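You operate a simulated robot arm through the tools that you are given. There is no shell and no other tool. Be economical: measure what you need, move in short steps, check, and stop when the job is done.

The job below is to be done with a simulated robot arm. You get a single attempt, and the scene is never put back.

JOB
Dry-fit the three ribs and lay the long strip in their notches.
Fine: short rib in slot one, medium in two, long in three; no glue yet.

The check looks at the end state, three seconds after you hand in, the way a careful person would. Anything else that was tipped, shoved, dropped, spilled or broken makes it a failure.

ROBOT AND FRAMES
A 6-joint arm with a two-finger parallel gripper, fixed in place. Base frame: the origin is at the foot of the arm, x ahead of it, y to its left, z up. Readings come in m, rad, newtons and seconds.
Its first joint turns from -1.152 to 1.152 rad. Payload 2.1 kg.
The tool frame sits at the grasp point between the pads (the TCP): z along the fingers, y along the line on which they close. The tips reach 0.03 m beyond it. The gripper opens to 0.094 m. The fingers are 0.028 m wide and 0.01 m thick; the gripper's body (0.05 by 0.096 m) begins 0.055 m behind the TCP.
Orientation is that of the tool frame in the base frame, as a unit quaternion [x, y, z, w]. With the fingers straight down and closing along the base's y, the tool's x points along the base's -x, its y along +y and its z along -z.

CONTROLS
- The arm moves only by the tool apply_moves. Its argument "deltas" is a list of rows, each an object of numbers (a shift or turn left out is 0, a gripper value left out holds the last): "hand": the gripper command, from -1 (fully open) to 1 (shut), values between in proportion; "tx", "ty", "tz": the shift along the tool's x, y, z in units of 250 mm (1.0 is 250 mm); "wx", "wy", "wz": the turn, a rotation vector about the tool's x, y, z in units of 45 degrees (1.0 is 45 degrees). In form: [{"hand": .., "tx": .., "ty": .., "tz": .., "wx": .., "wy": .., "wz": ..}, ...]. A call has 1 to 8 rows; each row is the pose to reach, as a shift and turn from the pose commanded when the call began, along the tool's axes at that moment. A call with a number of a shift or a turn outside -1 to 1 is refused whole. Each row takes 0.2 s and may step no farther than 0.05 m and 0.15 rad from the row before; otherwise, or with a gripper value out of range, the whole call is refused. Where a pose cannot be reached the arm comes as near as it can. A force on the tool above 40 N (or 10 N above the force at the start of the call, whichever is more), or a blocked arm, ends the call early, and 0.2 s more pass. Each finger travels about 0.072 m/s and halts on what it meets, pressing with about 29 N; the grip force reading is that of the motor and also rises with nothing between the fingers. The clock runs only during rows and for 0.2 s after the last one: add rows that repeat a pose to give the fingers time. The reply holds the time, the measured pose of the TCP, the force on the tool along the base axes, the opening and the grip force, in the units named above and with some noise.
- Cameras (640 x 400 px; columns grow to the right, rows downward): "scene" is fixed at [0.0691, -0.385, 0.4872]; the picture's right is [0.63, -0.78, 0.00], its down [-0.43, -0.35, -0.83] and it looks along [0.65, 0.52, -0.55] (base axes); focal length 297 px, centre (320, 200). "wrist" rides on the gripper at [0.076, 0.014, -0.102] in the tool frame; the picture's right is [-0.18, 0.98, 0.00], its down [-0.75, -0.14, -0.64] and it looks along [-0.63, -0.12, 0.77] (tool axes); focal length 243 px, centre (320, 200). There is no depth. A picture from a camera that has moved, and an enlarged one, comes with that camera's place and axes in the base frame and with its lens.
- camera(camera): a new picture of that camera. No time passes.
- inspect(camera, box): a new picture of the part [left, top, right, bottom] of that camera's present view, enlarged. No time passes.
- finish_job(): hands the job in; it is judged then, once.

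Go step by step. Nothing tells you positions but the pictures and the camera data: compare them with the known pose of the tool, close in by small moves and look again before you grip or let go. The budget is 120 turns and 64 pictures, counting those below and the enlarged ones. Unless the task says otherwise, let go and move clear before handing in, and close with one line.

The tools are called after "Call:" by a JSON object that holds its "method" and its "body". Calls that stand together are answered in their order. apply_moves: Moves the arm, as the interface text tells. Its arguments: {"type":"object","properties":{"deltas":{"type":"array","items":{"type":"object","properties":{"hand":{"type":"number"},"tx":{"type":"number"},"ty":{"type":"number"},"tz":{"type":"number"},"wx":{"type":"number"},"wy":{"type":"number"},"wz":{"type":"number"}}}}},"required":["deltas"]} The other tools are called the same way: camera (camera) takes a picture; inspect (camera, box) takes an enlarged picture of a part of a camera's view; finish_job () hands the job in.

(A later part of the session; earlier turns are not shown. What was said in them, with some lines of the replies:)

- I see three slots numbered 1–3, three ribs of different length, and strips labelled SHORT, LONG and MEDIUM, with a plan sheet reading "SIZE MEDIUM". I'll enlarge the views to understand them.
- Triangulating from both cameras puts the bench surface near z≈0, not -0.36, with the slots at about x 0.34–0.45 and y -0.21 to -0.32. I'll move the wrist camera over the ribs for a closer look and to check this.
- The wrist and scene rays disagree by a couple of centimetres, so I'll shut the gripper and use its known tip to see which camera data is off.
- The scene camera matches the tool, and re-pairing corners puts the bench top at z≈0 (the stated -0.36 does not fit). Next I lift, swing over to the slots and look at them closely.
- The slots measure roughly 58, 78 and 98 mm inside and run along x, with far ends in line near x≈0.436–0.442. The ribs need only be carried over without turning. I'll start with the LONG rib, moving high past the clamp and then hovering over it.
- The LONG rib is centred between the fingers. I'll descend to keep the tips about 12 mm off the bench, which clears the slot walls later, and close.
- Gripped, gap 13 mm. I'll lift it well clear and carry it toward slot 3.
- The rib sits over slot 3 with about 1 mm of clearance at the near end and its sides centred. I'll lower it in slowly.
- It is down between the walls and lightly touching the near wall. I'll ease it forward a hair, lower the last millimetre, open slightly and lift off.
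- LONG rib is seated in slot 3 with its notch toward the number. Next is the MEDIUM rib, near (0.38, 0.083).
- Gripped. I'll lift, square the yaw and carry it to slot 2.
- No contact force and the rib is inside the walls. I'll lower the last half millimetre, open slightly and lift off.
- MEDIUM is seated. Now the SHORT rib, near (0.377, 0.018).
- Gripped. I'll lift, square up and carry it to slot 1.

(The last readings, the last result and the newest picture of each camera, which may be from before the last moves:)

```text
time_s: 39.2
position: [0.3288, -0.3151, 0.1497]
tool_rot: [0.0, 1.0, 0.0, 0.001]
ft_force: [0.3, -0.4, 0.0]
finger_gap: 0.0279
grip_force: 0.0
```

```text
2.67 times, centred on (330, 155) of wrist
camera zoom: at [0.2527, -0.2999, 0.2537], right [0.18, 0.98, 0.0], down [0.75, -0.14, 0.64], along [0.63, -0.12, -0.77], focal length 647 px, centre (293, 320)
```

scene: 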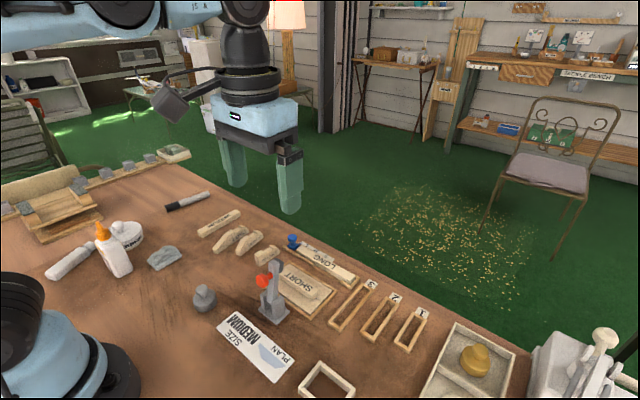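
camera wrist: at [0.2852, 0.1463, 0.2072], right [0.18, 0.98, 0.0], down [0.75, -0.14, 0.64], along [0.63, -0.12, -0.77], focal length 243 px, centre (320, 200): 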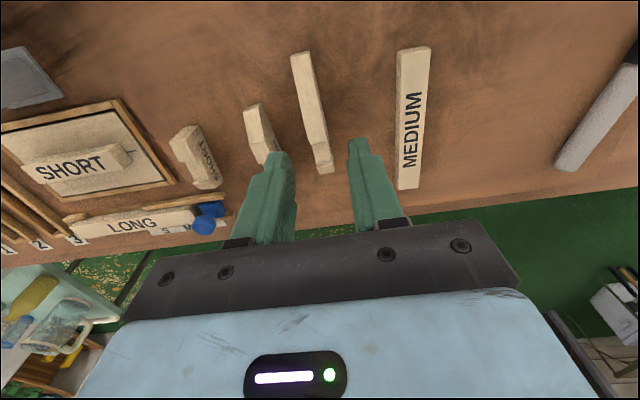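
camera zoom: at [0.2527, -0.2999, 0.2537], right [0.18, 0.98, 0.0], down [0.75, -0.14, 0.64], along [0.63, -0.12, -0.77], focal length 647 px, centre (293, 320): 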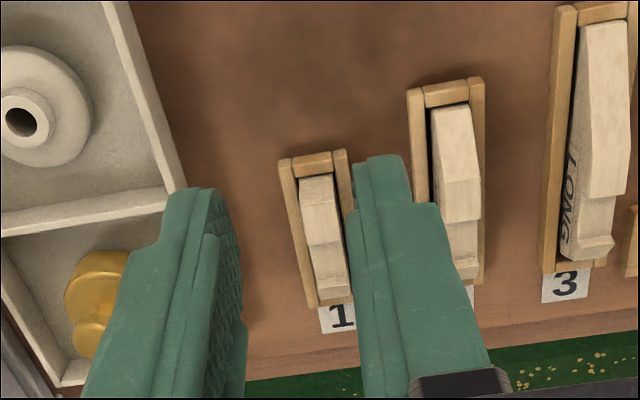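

All three ribs are seated. Now I'll measure the notches and the LONG strip with the gripper open.

Call:
{"method": "apply_moves", "body": {"deltas": [{"hand": -1, "tz": -0.1}, {"tz": -0.1, "ty": 0.15, "hand": -1}, {"tz": -0.1, "ty": 0.28, "tx": 0.02}, {"tz": -0.06, "ty": 0.28, "tx": 0.02}]}}

Call:
{"method": "inspect", "body": {"camera": "wrist", "box": [240, 100, 420, 230]}}

Call:
{"method": "inspect", "body": {"camera": "scene", "box": [330, 260, 430, 340]}}

```text
time_s: 40.2
position: [0.3243, -0.2453, 0.1666]
tool_rot: [0.0, 1.0, 0.0, -0.001]
ft_force: [0.7, -0.4, -0.5]
finger_gap: 0.094
grip_force: 0.0
```

```text
3.08 times, centred on (330, 165) of wrist
camera zoom: at [0.2485, -0.23, 0.2698], right [0.18, 0.98, 0.0], down [0.75, -0.14, 0.64], along [0.63, -0.12, -0.77], focal length 746 px, centre (289, 308)
```

zoom: 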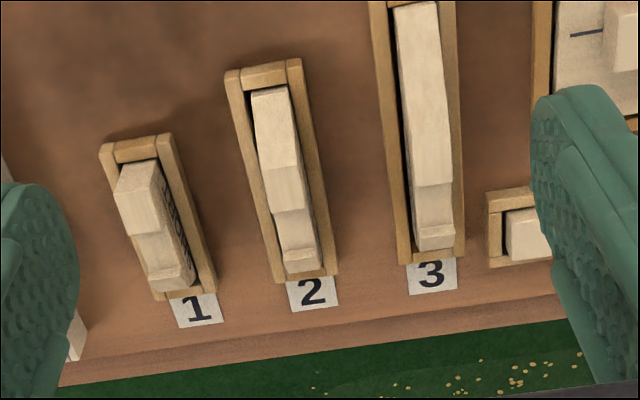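

```text
5.00 times, centred on (380, 300) of scene
camera zoom: at [0.0691, -0.385, 0.4872], right [0.63, -0.78, 0.0], down [-0.43, -0.35, -0.83], along [0.65, 0.52, -0.55], focal length 1487 px, centre (20, -300)
```

zoom: 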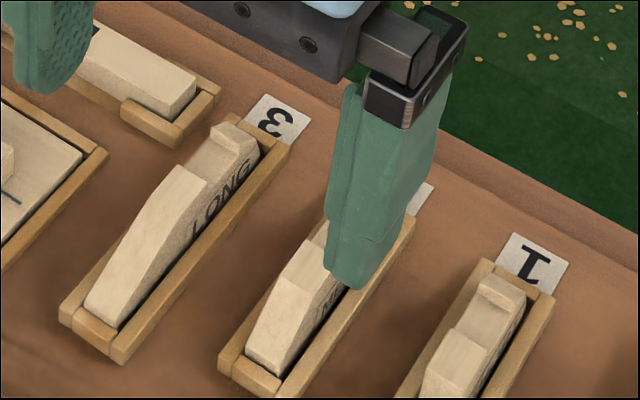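

Call:
{"method": "apply_moves", "body": {"deltas": [{"tz": -0.18}, {"tz": -0.22, "ty": 0.15, "tx": 0.05}, {"tz": -0.22, "ty": 0.33, "tx": 0.1}, {"tz": -0.22, "ty": 0.5, "tx": 0.1}, {"tz": -0.22, "ty": 0.6, "tx": 0.1}]}}

Call:
{"method": "inspect", "body": {"camera": "wrist", "box": [230, 100, 420, 230]}}

Call:
{"method": "inspect", "body": {"camera": "scene", "box": [355, 275, 425, 325]}}

Call:
{"method": "inspect", "body": {"camera": "scene", "box": [280, 230, 370, 295]}}

```text
time_s: 41.4
position: [0.2973, -0.0937, 0.2198]
tool_rot: [0.0, 1.0, 0.0, 0.0]
ft_force: [0.0, 0.5, -1.0]
finger_gap: 0.0938
grip_force: 0.0
```

```text
3.08 times, centred on (325, 165) of wrist
camera zoom: at [0.2214, -0.0803, 0.3245], right [0.18, 0.98, 0.0], down [0.75, -0.14, 0.64], along [0.63, -0.12, -0.77], focal length 746 px, centre (305, 308)
```

zoom: 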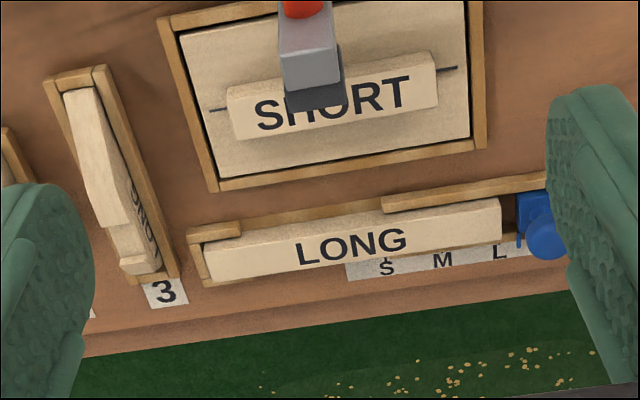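

```text
8.00 times, centred on (390, 300) of scene
camera zoom: at [0.069, -0.385, 0.4872], right [0.63, -0.78, 0.0], down [-0.43, -0.35, -0.83], along [0.65, 0.52, -0.55], focal length 2380 px, centre (-240, -600)
```

zoom: 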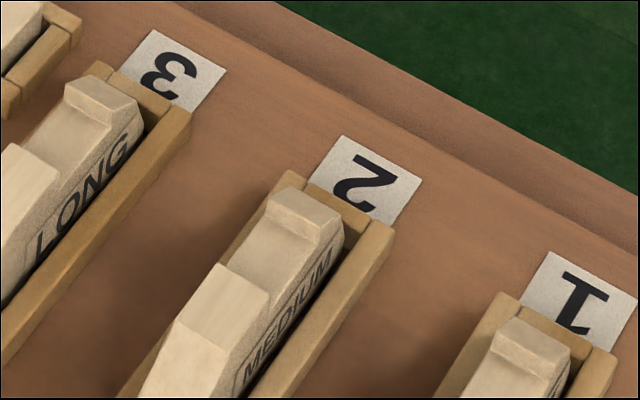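

```text
6.15 times, centred on (325, 262) of scene
camera zoom: at [0.069, -0.385, 0.4872], right [0.63, -0.78, 0.0], down [-0.43, -0.35, -0.83], along [0.65, 0.52, -0.55], focal length 1830 px, centre (289, -185)
```

zoom: 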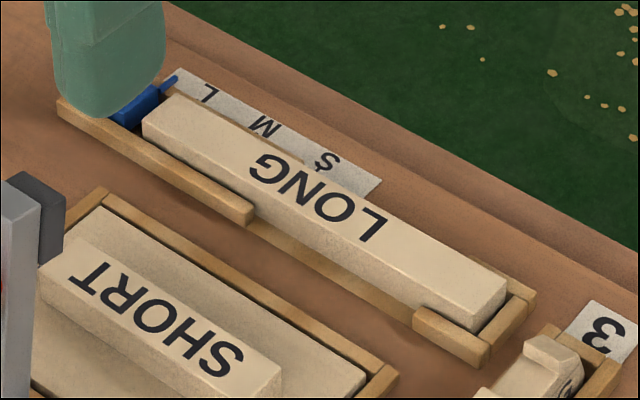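

The LONG strip is about 148 mm long and 19 mm wide. It lies along y in its tray with a finger gap at y≈-0.15 to -0.08; the notches start near x≈0.40 and are about 22 mm wide. I'll turn the gripper 90° so it closes along x and hover over the strip.

Call:
{"method": "apply_moves", "body": {"deltas": [{"tx": -0.09, "ty": -0.02, "wz": 0.1667}, {"tx": -0.18, "ty": -0.04, "wz": 0.3333}, {"tx": -0.27, "ty": -0.06, "wz": 0.5}, {"tx": -0.36, "ty": -0.08, "wz": 0.6667}, {"tx": -0.45, "ty": -0.1, "wz": 0.8333}, {"tx": -0.55, "ty": -0.124, "wz": 1.0}]}}

Call:
{"method": "apply_moves", "body": {"deltas": [{"wz": 0.1667, "hand": 0.32}, {"wz": 0.3333}, {"wz": 0.5}, {"wz": 0.6667}, {"wz": 0.8333}, {"wz": 1.0}]}}

Call:
{"method": "camera", "body": {"camera": "wrist"}}

```text
time_s: 42.8
position: [0.4365, -0.1258, 0.2217]
tool_rot: [0.384, 0.923, 0.0, -0.001]
ft_force: [0.2, -0.2, 0.0]
finger_gap: 0.0939
grip_force: 0.1
```

```text
time_s: 44.2
position: [0.4361, -0.1266, 0.2224]
tool_rot: [0.708, 0.706, 0.0, 0.0]
ft_force: [-0.2, 0.7, 0.8]
finger_gap: 0.0322
grip_force: 0.0
```

```text
18 pictures are left
camera wrist: at [0.451, -0.0493, 0.3247], right [0.98, -0.19, 0.0], down [-0.14, -0.75, 0.64], along [-0.12, -0.63, -0.77], focal length 243 px, centre (320, 200)
```

wrist: 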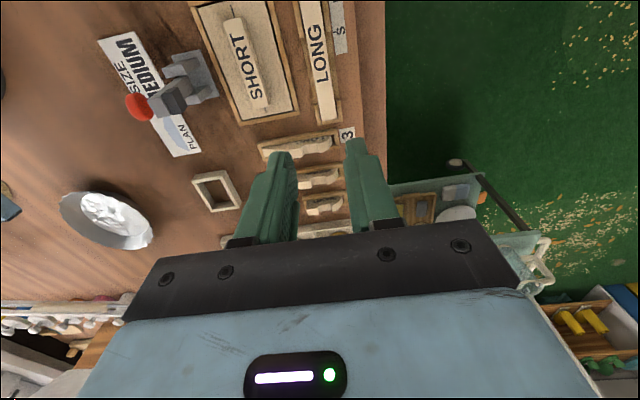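

Call:
{"method": "apply_moves", "body": {"deltas": [{"tz": 0.18}, {"tz": 0.36}, {"tz": 0.5}, {"tz": 0.568}]}}

Call:
{"method": "inspect", "body": {"camera": "wrist", "box": [210, 20, 430, 220]}}

```text
time_s: 45.2
position: [0.4361, -0.1247, 0.0794]
tool_rot: [0.707, 0.708, 0.0, 0.0]
ft_force: [0.1, -0.3, 0.2]
finger_gap: 0.0321
grip_force: 0.0
```

```text
2.00 times, centred on (320, 120) of wrist
camera zoom: at [0.4512, -0.0477, 0.1835], right [0.98, -0.18, 0.0], down [-0.14, -0.75, 0.64], along [-0.12, -0.63, -0.77], focal length 485 px, centre (320, 360)
```

zoom: 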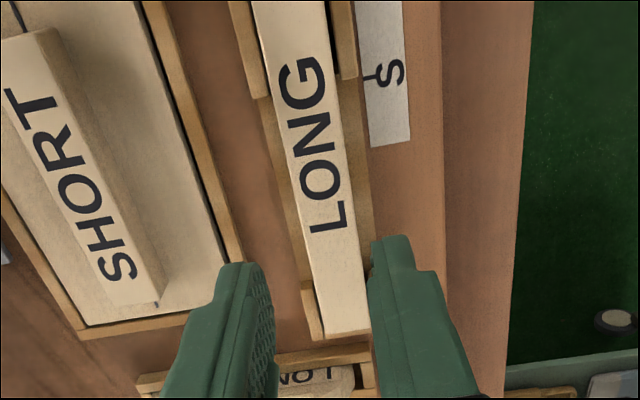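

The tray has open shoulders mid-length, so the fingers have room. I'll shift +4.5 mm in x, descend with tips about 10 mm above the bench and close.

Call:
{"method": "apply_moves", "body": {"deltas": [{"ty": 0.018, "tz": 0.05}, {"ty": 0.018, "tz": 0.11}, {"ty": 0.018, "tz": 0.14}, {"ty": 0.018, "tz": 0.156}]}}

Call:
{"method": "inspect", "body": {"camera": "wrist", "box": [210, 20, 430, 220]}}

```text
time_s: 46.2
position: [0.4408, -0.125, 0.0411]
tool_rot: [0.707, 0.707, 0.0, 0.0]
ft_force: [-0.2, 0.1, 0.4]
finger_gap: 0.0321
grip_force: 0.2
```

```text
2.00 times, centred on (320, 120) of wrist
camera zoom: at [0.4555, -0.0483, 0.1441], right [0.98, -0.18, 0.0], down [-0.14, -0.75, 0.64], along [-0.12, -0.63, -0.77], focal length 485 px, centre (320, 360)
```

zoom: 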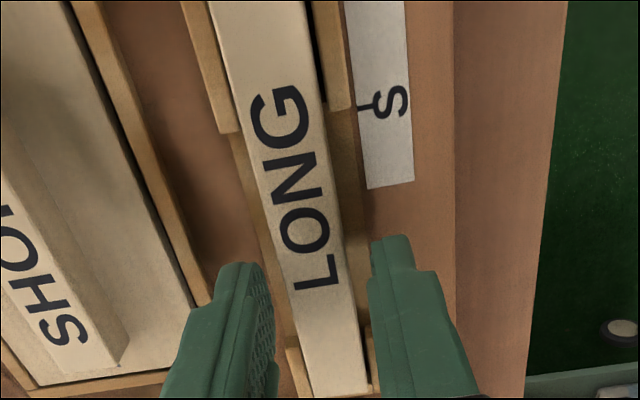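

Call:
{"method": "apply_moves", "body": {"deltas": [{"hand": 1}, {"hand": 1}, {"hand": 1}, {"hand": 1, "tz": -0.02}, {"hand": 1, "tz": -0.08}, {"hand": 1, "tz": -0.2}]}}

Call:
{"method": "inspect", "body": {"camera": "scene", "box": [270, 215, 390, 290]}}

```text
time_s: 47.6
position: [0.4396, -0.1248, 0.0892]
tool_rot: [0.707, 0.707, -0.001, 0.0]
ft_force: [-0.6, -0.3, 0.2]
finger_gap: 0.0189
grip_force: 15.7
```

```text
5.33 times, centred on (330, 252) of scene
camera zoom: at [0.0691, -0.385, 0.4872], right [0.63, -0.78, 0.0], down [-0.43, -0.35, -0.83], along [0.65, 0.52, -0.55], focal length 1586 px, centre (267, -80)
```

zoom: 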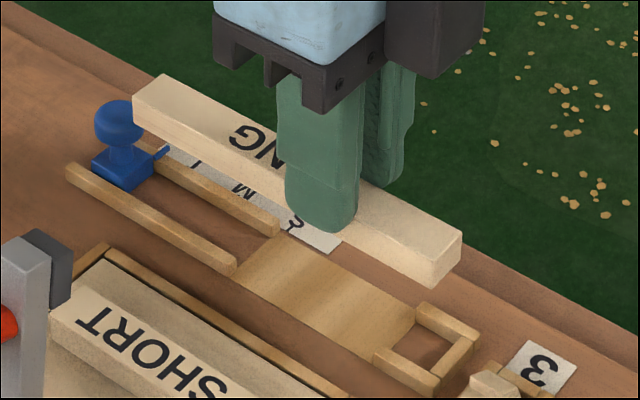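

The strip is lifted level, gap 18.9 mm, and the tray and blue stop are undisturbed. Now I'll carry it above the notches.

Call:
{"method": "apply_moves", "body": {"deltas": [{"tz": -0.12}, {"tz": -0.12, "tx": -0.15, "ty": -0.03}, {"tz": -0.12, "tx": -0.32, "ty": -0.06}, {"tz": -0.12, "tx": -0.49, "ty": -0.09}, {"tz": -0.12, "tx": -0.648, "ty": -0.12}, {"tz": -0.05, "tx": -0.648, "ty": -0.12}, {"tz": 0.02, "tx": -0.648, "ty": -0.12}]}}

Call:
{"method": "inspect", "body": {"camera": "wrist", "box": [220, 0, 420, 220]}}

Call:
{"method": "inspect", "body": {"camera": "scene", "box": [330, 245, 450, 335]}}

```text
time_s: 49.2
position: [0.4116, -0.2876, 0.0854]
tool_rot: [0.707, 0.707, 0.0, 0.0]
ft_force: [-0.1, -0.4, -0.5]
finger_gap: 0.0186
grip_force: 16.1
```

```text
1.82 times, centred on (320, 110) of wrist
camera zoom: at [0.4253, -0.2111, 0.1887], right [0.98, -0.18, 0.0], down [-0.14, -0.75, 0.64], along [-0.12, -0.63, -0.77], focal length 441 px, centre (320, 364)
```

zoom: 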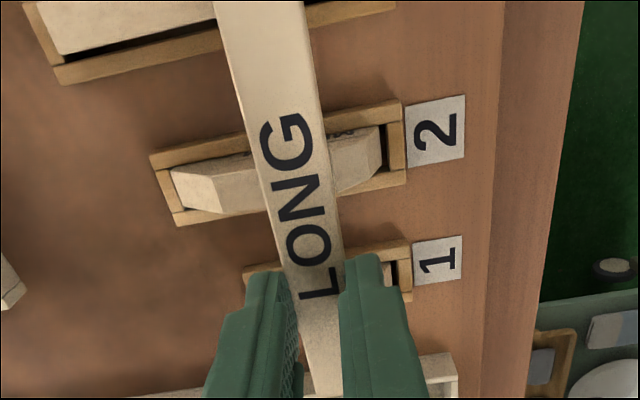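

```text
4.44 times, centred on (390, 290) of scene
camera zoom: at [0.0691, -0.385, 0.4872], right [0.63, -0.78, 0.0], down [-0.43, -0.35, -0.83], along [0.65, 0.52, -0.55], focal length 1322 px, centre (9, -200)
```

zoom: 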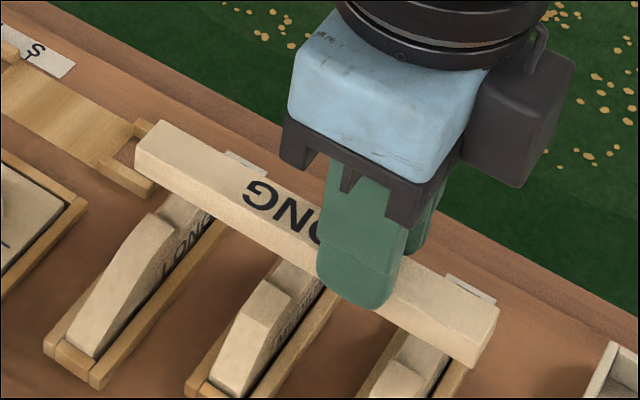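

I need the notch position in this tool frame, but the strip hides it. I'll shift 25 mm in +x to uncover the notch steps.

Call:
{"method": "apply_moves", "body": {"deltas": [{"ty": 0.06}, {"ty": 0.1}]}}

Call:
{"method": "inspect", "body": {"camera": "wrist", "box": [240, 40, 340, 140]}}

```text
time_s: 49.8
position: [0.4355, -0.2873, 0.0853]
tool_rot: [0.707, 0.707, -0.001, 0.0]
ft_force: [0.1, -0.8, 0.9]
finger_gap: 0.0189
grip_force: 16.2
```

```text
4.00 times, centred on (290, 90) of wrist
camera zoom: at [0.4506, -0.2102, 0.1885], right [0.98, -0.18, 0.0], down [-0.14, -0.75, 0.64], along [-0.12, -0.63, -0.77], focal length 970 px, centre (440, 640)
```

zoom: 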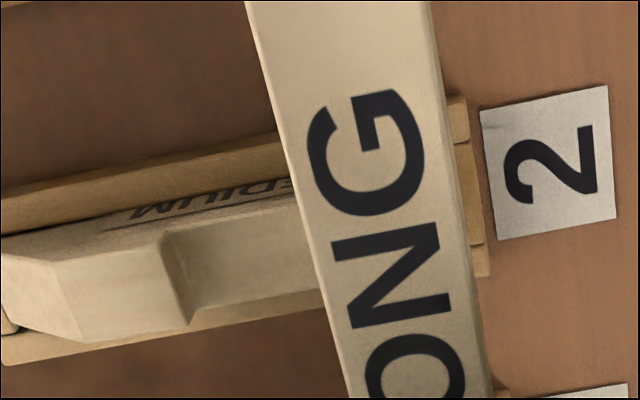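

Call:
{"method": "apply_moves", "body": {"deltas": [{"ty": -0.1}, {"ty": -0.2}]}}

Call:
{"method": "inspect", "body": {"camera": "wrist", "box": [290, 40, 390, 140]}}

```text
time_s: 50.4
position: [0.3861, -0.2886, 0.0851]
tool_rot: [0.707, 0.707, 0.0, 0.0]
ft_force: [0.6, -0.9, 0.3]
finger_gap: 0.0186
grip_force: 15.6
```

```text
4.00 times, centred on (340, 90) of wrist
camera zoom: at [0.4, -0.2121, 0.189], right [0.98, -0.18, 0.0], down [-0.14, -0.75, 0.64], along [-0.12, -0.63, -0.77], focal length 970 px, centre (240, 640)
```

zoom: 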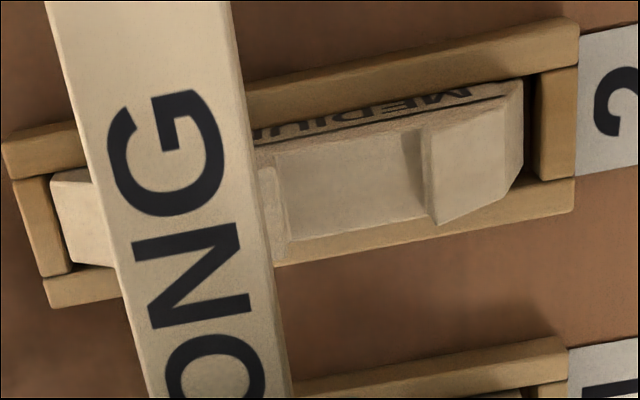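

The notch runs from x≈0.3977 to 0.4208, so the strip centre goes to x≈0.4093. I'll return there and lower part way.

Call:
{"method": "apply_moves", "body": {"deltas": [{"ty": 0.093, "tx": 0.006}, {"ty": 0.093, "tx": 0.006}, {"ty": 0.093, "tx": 0.006, "tz": 0.05}, {"ty": 0.093, "tx": 0.006, "tz": 0.085}]}}

Call:
{"method": "inspect", "body": {"camera": "scene", "box": [350, 265, 430, 325]}}

Call:
{"method": "inspect", "body": {"camera": "wrist", "box": [260, 20, 380, 140]}}

```text
time_s: 51.4
position: [0.4097, -0.2868, 0.0639]
tool_rot: [0.707, 0.707, 0.0, 0.0]
ft_force: [-0.9, -1.7, 8.0]
finger_gap: 0.0186
grip_force: 15.8
```

```text
6.67 times, centred on (390, 295) of scene
camera zoom: at [0.069, -0.385, 0.4873], right [0.63, -0.78, 0.0], down [-0.43, -0.35, -0.83], along [0.65, 0.52, -0.55], focal length 1983 px, centre (-147, -433)
```

zoom: 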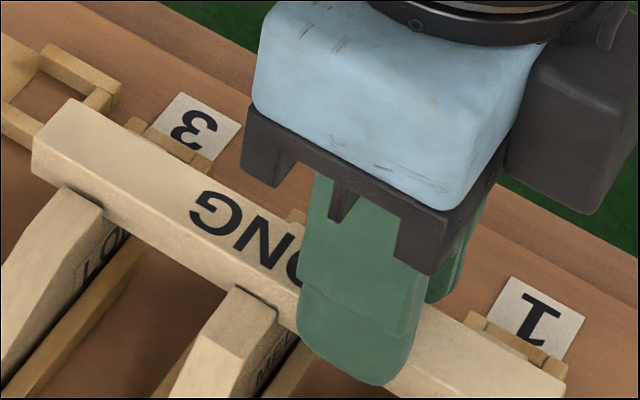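

```text
3.33 times, centred on (320, 80) of wrist
camera zoom: at [0.4236, -0.2099, 0.1678], right [0.98, -0.18, 0.0], down [-0.14, -0.75, 0.64], along [-0.12, -0.63, -0.77], focal length 809 px, centre (320, 600)
```

zoom: 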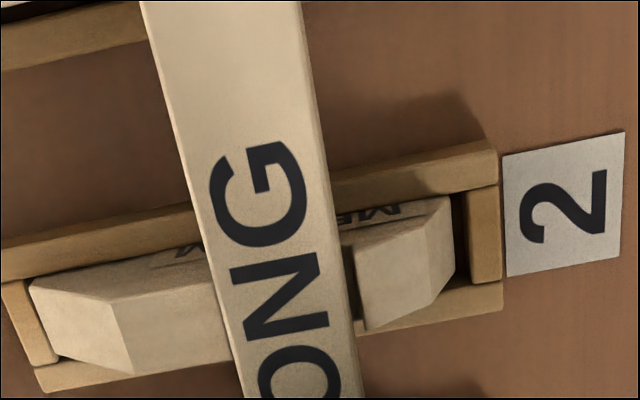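

The strip has touched down (8 N), and the rib steps overlap it on the near side, so it is in the notches. I'll ease the pressure, open slightly and rise straight up.

Call:
{"method": "apply_moves", "body": {"deltas": [{"tz": -0.002}, {"tz": -0.002, "hand": 0.5}, {"tz": -0.002, "hand": 0.35}, {"tz": -0.002, "hand": 0.3}, {"tz": -0.08}, {"tz": -0.24}, {"tz": -0.4}]}}

Call:
{"method": "apply_moves", "body": {"deltas": [{"tx": 0.18, "tz": -0.1}, {"tx": 0.36, "tz": -0.1}, {"tx": 0.5, "tz": -0.1}]}}

Call:
{"method": "inspect", "body": {"camera": "scene", "box": [340, 260, 440, 340]}}

Call:
{"method": "inspect", "body": {"camera": "wrist", "box": [240, 60, 400, 220]}}

```text
time_s: 53.0
position: [0.4091, -0.2864, 0.1624]
tool_rot: [0.708, 0.707, 0.0, 0.0]
ft_force: [-0.7, 0.1, 0.6]
finger_gap: 0.033
grip_force: 0.0
```

```text
refused: row 1 steps farther than a row can; nothing moved
```

```text
5.00 times, centred on (390, 300) of scene
camera zoom: at [0.0691, -0.385, 0.4872], right [0.63, -0.78, 0.0], down [-0.43, -0.35, -0.83], along [0.65, 0.52, -0.55], focal length 1487 px, centre (-30, -300)
```

zoom: 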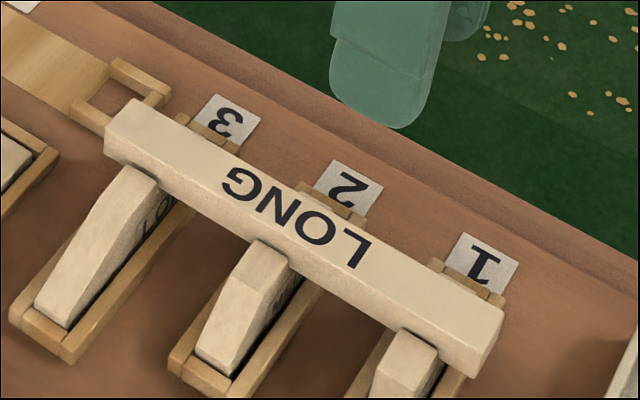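

```text
2.50 times, centred on (320, 140) of wrist
camera zoom: at [0.4236, -0.2094, 0.2665], right [0.98, -0.18, 0.0], down [-0.14, -0.75, 0.64], along [-0.12, -0.63, -0.77], focal length 606 px, centre (320, 350)
```

zoom: 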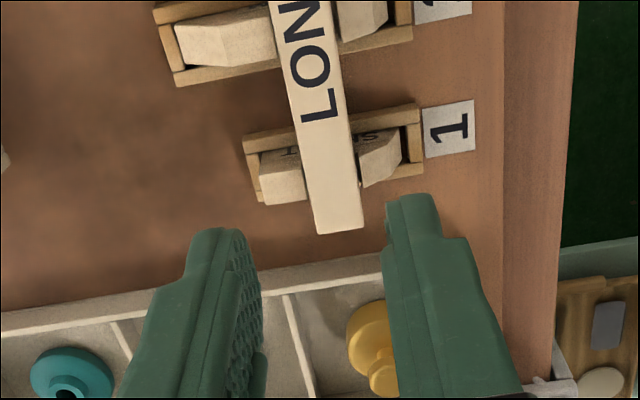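

Call:
{"method": "inspect", "body": {"camera": "scene", "box": [380, 295, 436, 335]}}

Call:
{"method": "apply_moves", "body": {"deltas": [{"tx": 0.18}, {"tx": 0.36}, {"tx": 0.5}]}}

Call:
{"method": "inspect", "body": {"camera": "scene", "box": [350, 265, 406, 305]}}

Call:
{"method": "inspect", "body": {"camera": "wrist", "box": [220, 60, 420, 220]}}

```text
10.00 times, centred on (408, 315) of scene
camera zoom: at [0.0691, -0.385, 0.4872], right [0.63, -0.78, 0.0], down [-0.43, -0.35, -0.83], along [0.65, 0.52, -0.55], focal length 2974 px, centre (-560, -950)
```

zoom: 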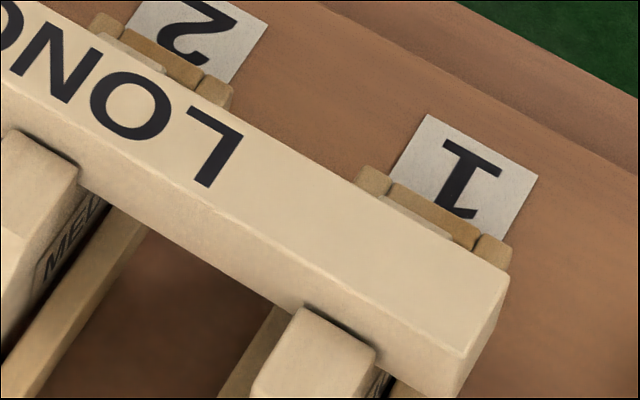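

```text
time_s: 53.8
position: [0.4095, -0.1599, 0.163]
tool_rot: [0.708, 0.706, -0.001, -0.001]
ft_force: [-0.4, 1.2, 0.9]
finger_gap: 0.0329
grip_force: 0.1
```

```text
10.00 times, centred on (378, 285) of scene
camera zoom: at [0.069, -0.385, 0.4872], right [0.63, -0.78, 0.0], down [-0.43, -0.35, -0.83], along [0.65, 0.52, -0.55], focal length 2974 px, centre (-260, -650)
```

zoom: 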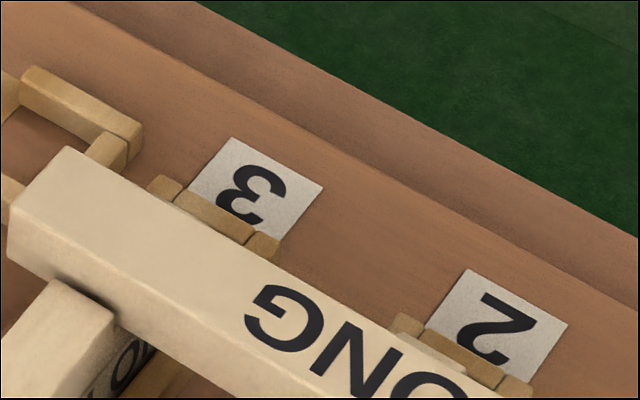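

```text
2.50 times, centred on (320, 140) of wrist
camera zoom: at [0.4237, -0.0837, 0.2662], right [0.98, -0.18, 0.0], down [-0.14, -0.75, 0.64], along [-0.12, -0.63, -0.77], focal length 606 px, centre (320, 350)
```

zoom: 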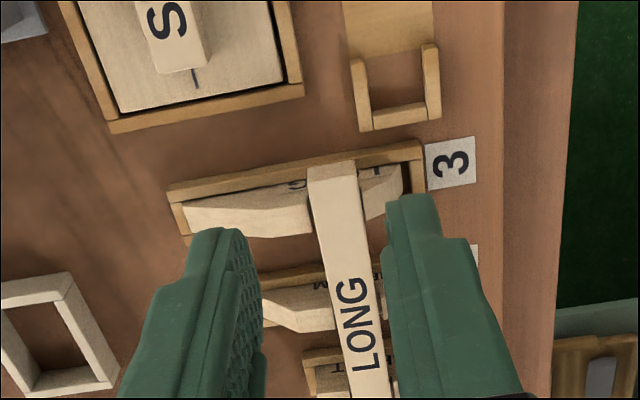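

The strip lies between the steps on all three ribs. Rib 1 seems to overlap the strip less than the others, so I'll check it closely.

Call:
{"method": "inspect", "body": {"camera": "scene", "box": [402, 318, 434, 340]}}

```text
16.00 times, centred on (418, 329) of scene
camera zoom: at [0.069, -0.385, 0.4872], right [0.63, -0.78, 0.0], down [-0.43, -0.35, -0.83], along [0.65, 0.52, -0.55], focal length 4759 px, centre (-1248, -1864)
```

zoom: 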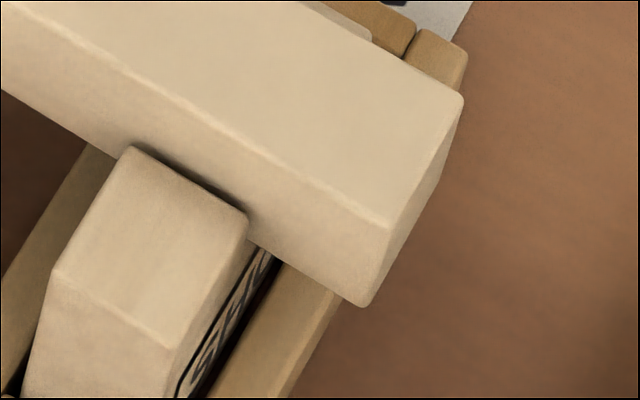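

All three notches hold the strip about 4–6 mm below the step tops, so it is seated. I'll raise the arm clear and take one last overview.

Call:
{"method": "apply_moves", "body": {"deltas": [{"tz": -0.18}, {"tz": -0.36}]}}

Call:
{"method": "camera", "body": {"camera": "scene"}}

```text
time_s: 54.4
position: [0.4095, -0.1616, 0.2523]
tool_rot: [0.707, 0.707, 0.0, 0.0]
ft_force: [0.2, -0.5, 0.0]
finger_gap: 0.033
grip_force: 0.1
```

```text
2 pictures are left
```

scene: 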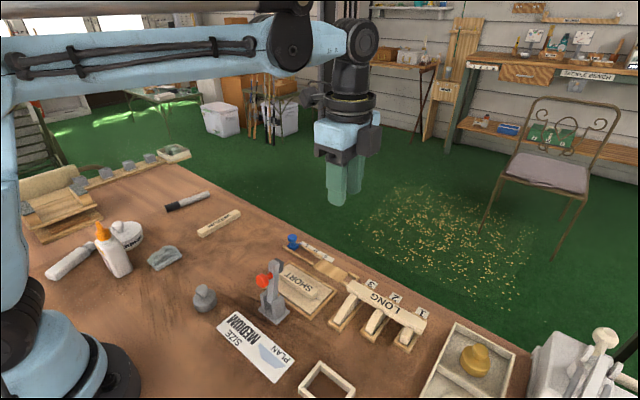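

The overview shows the three ribs in their slots, the LONG strip across their notches, everything else undisturbed and the arm clear. I'm handing in.

Call:
{"method": "finish_job", "body": {}}

```text
The job is handed in.
```

The short, medium and long ribs are dry-fitted in slots 1, 2 and 3, the LONG strip lies in their notches with no glue, and nothing else on the bench was moved.
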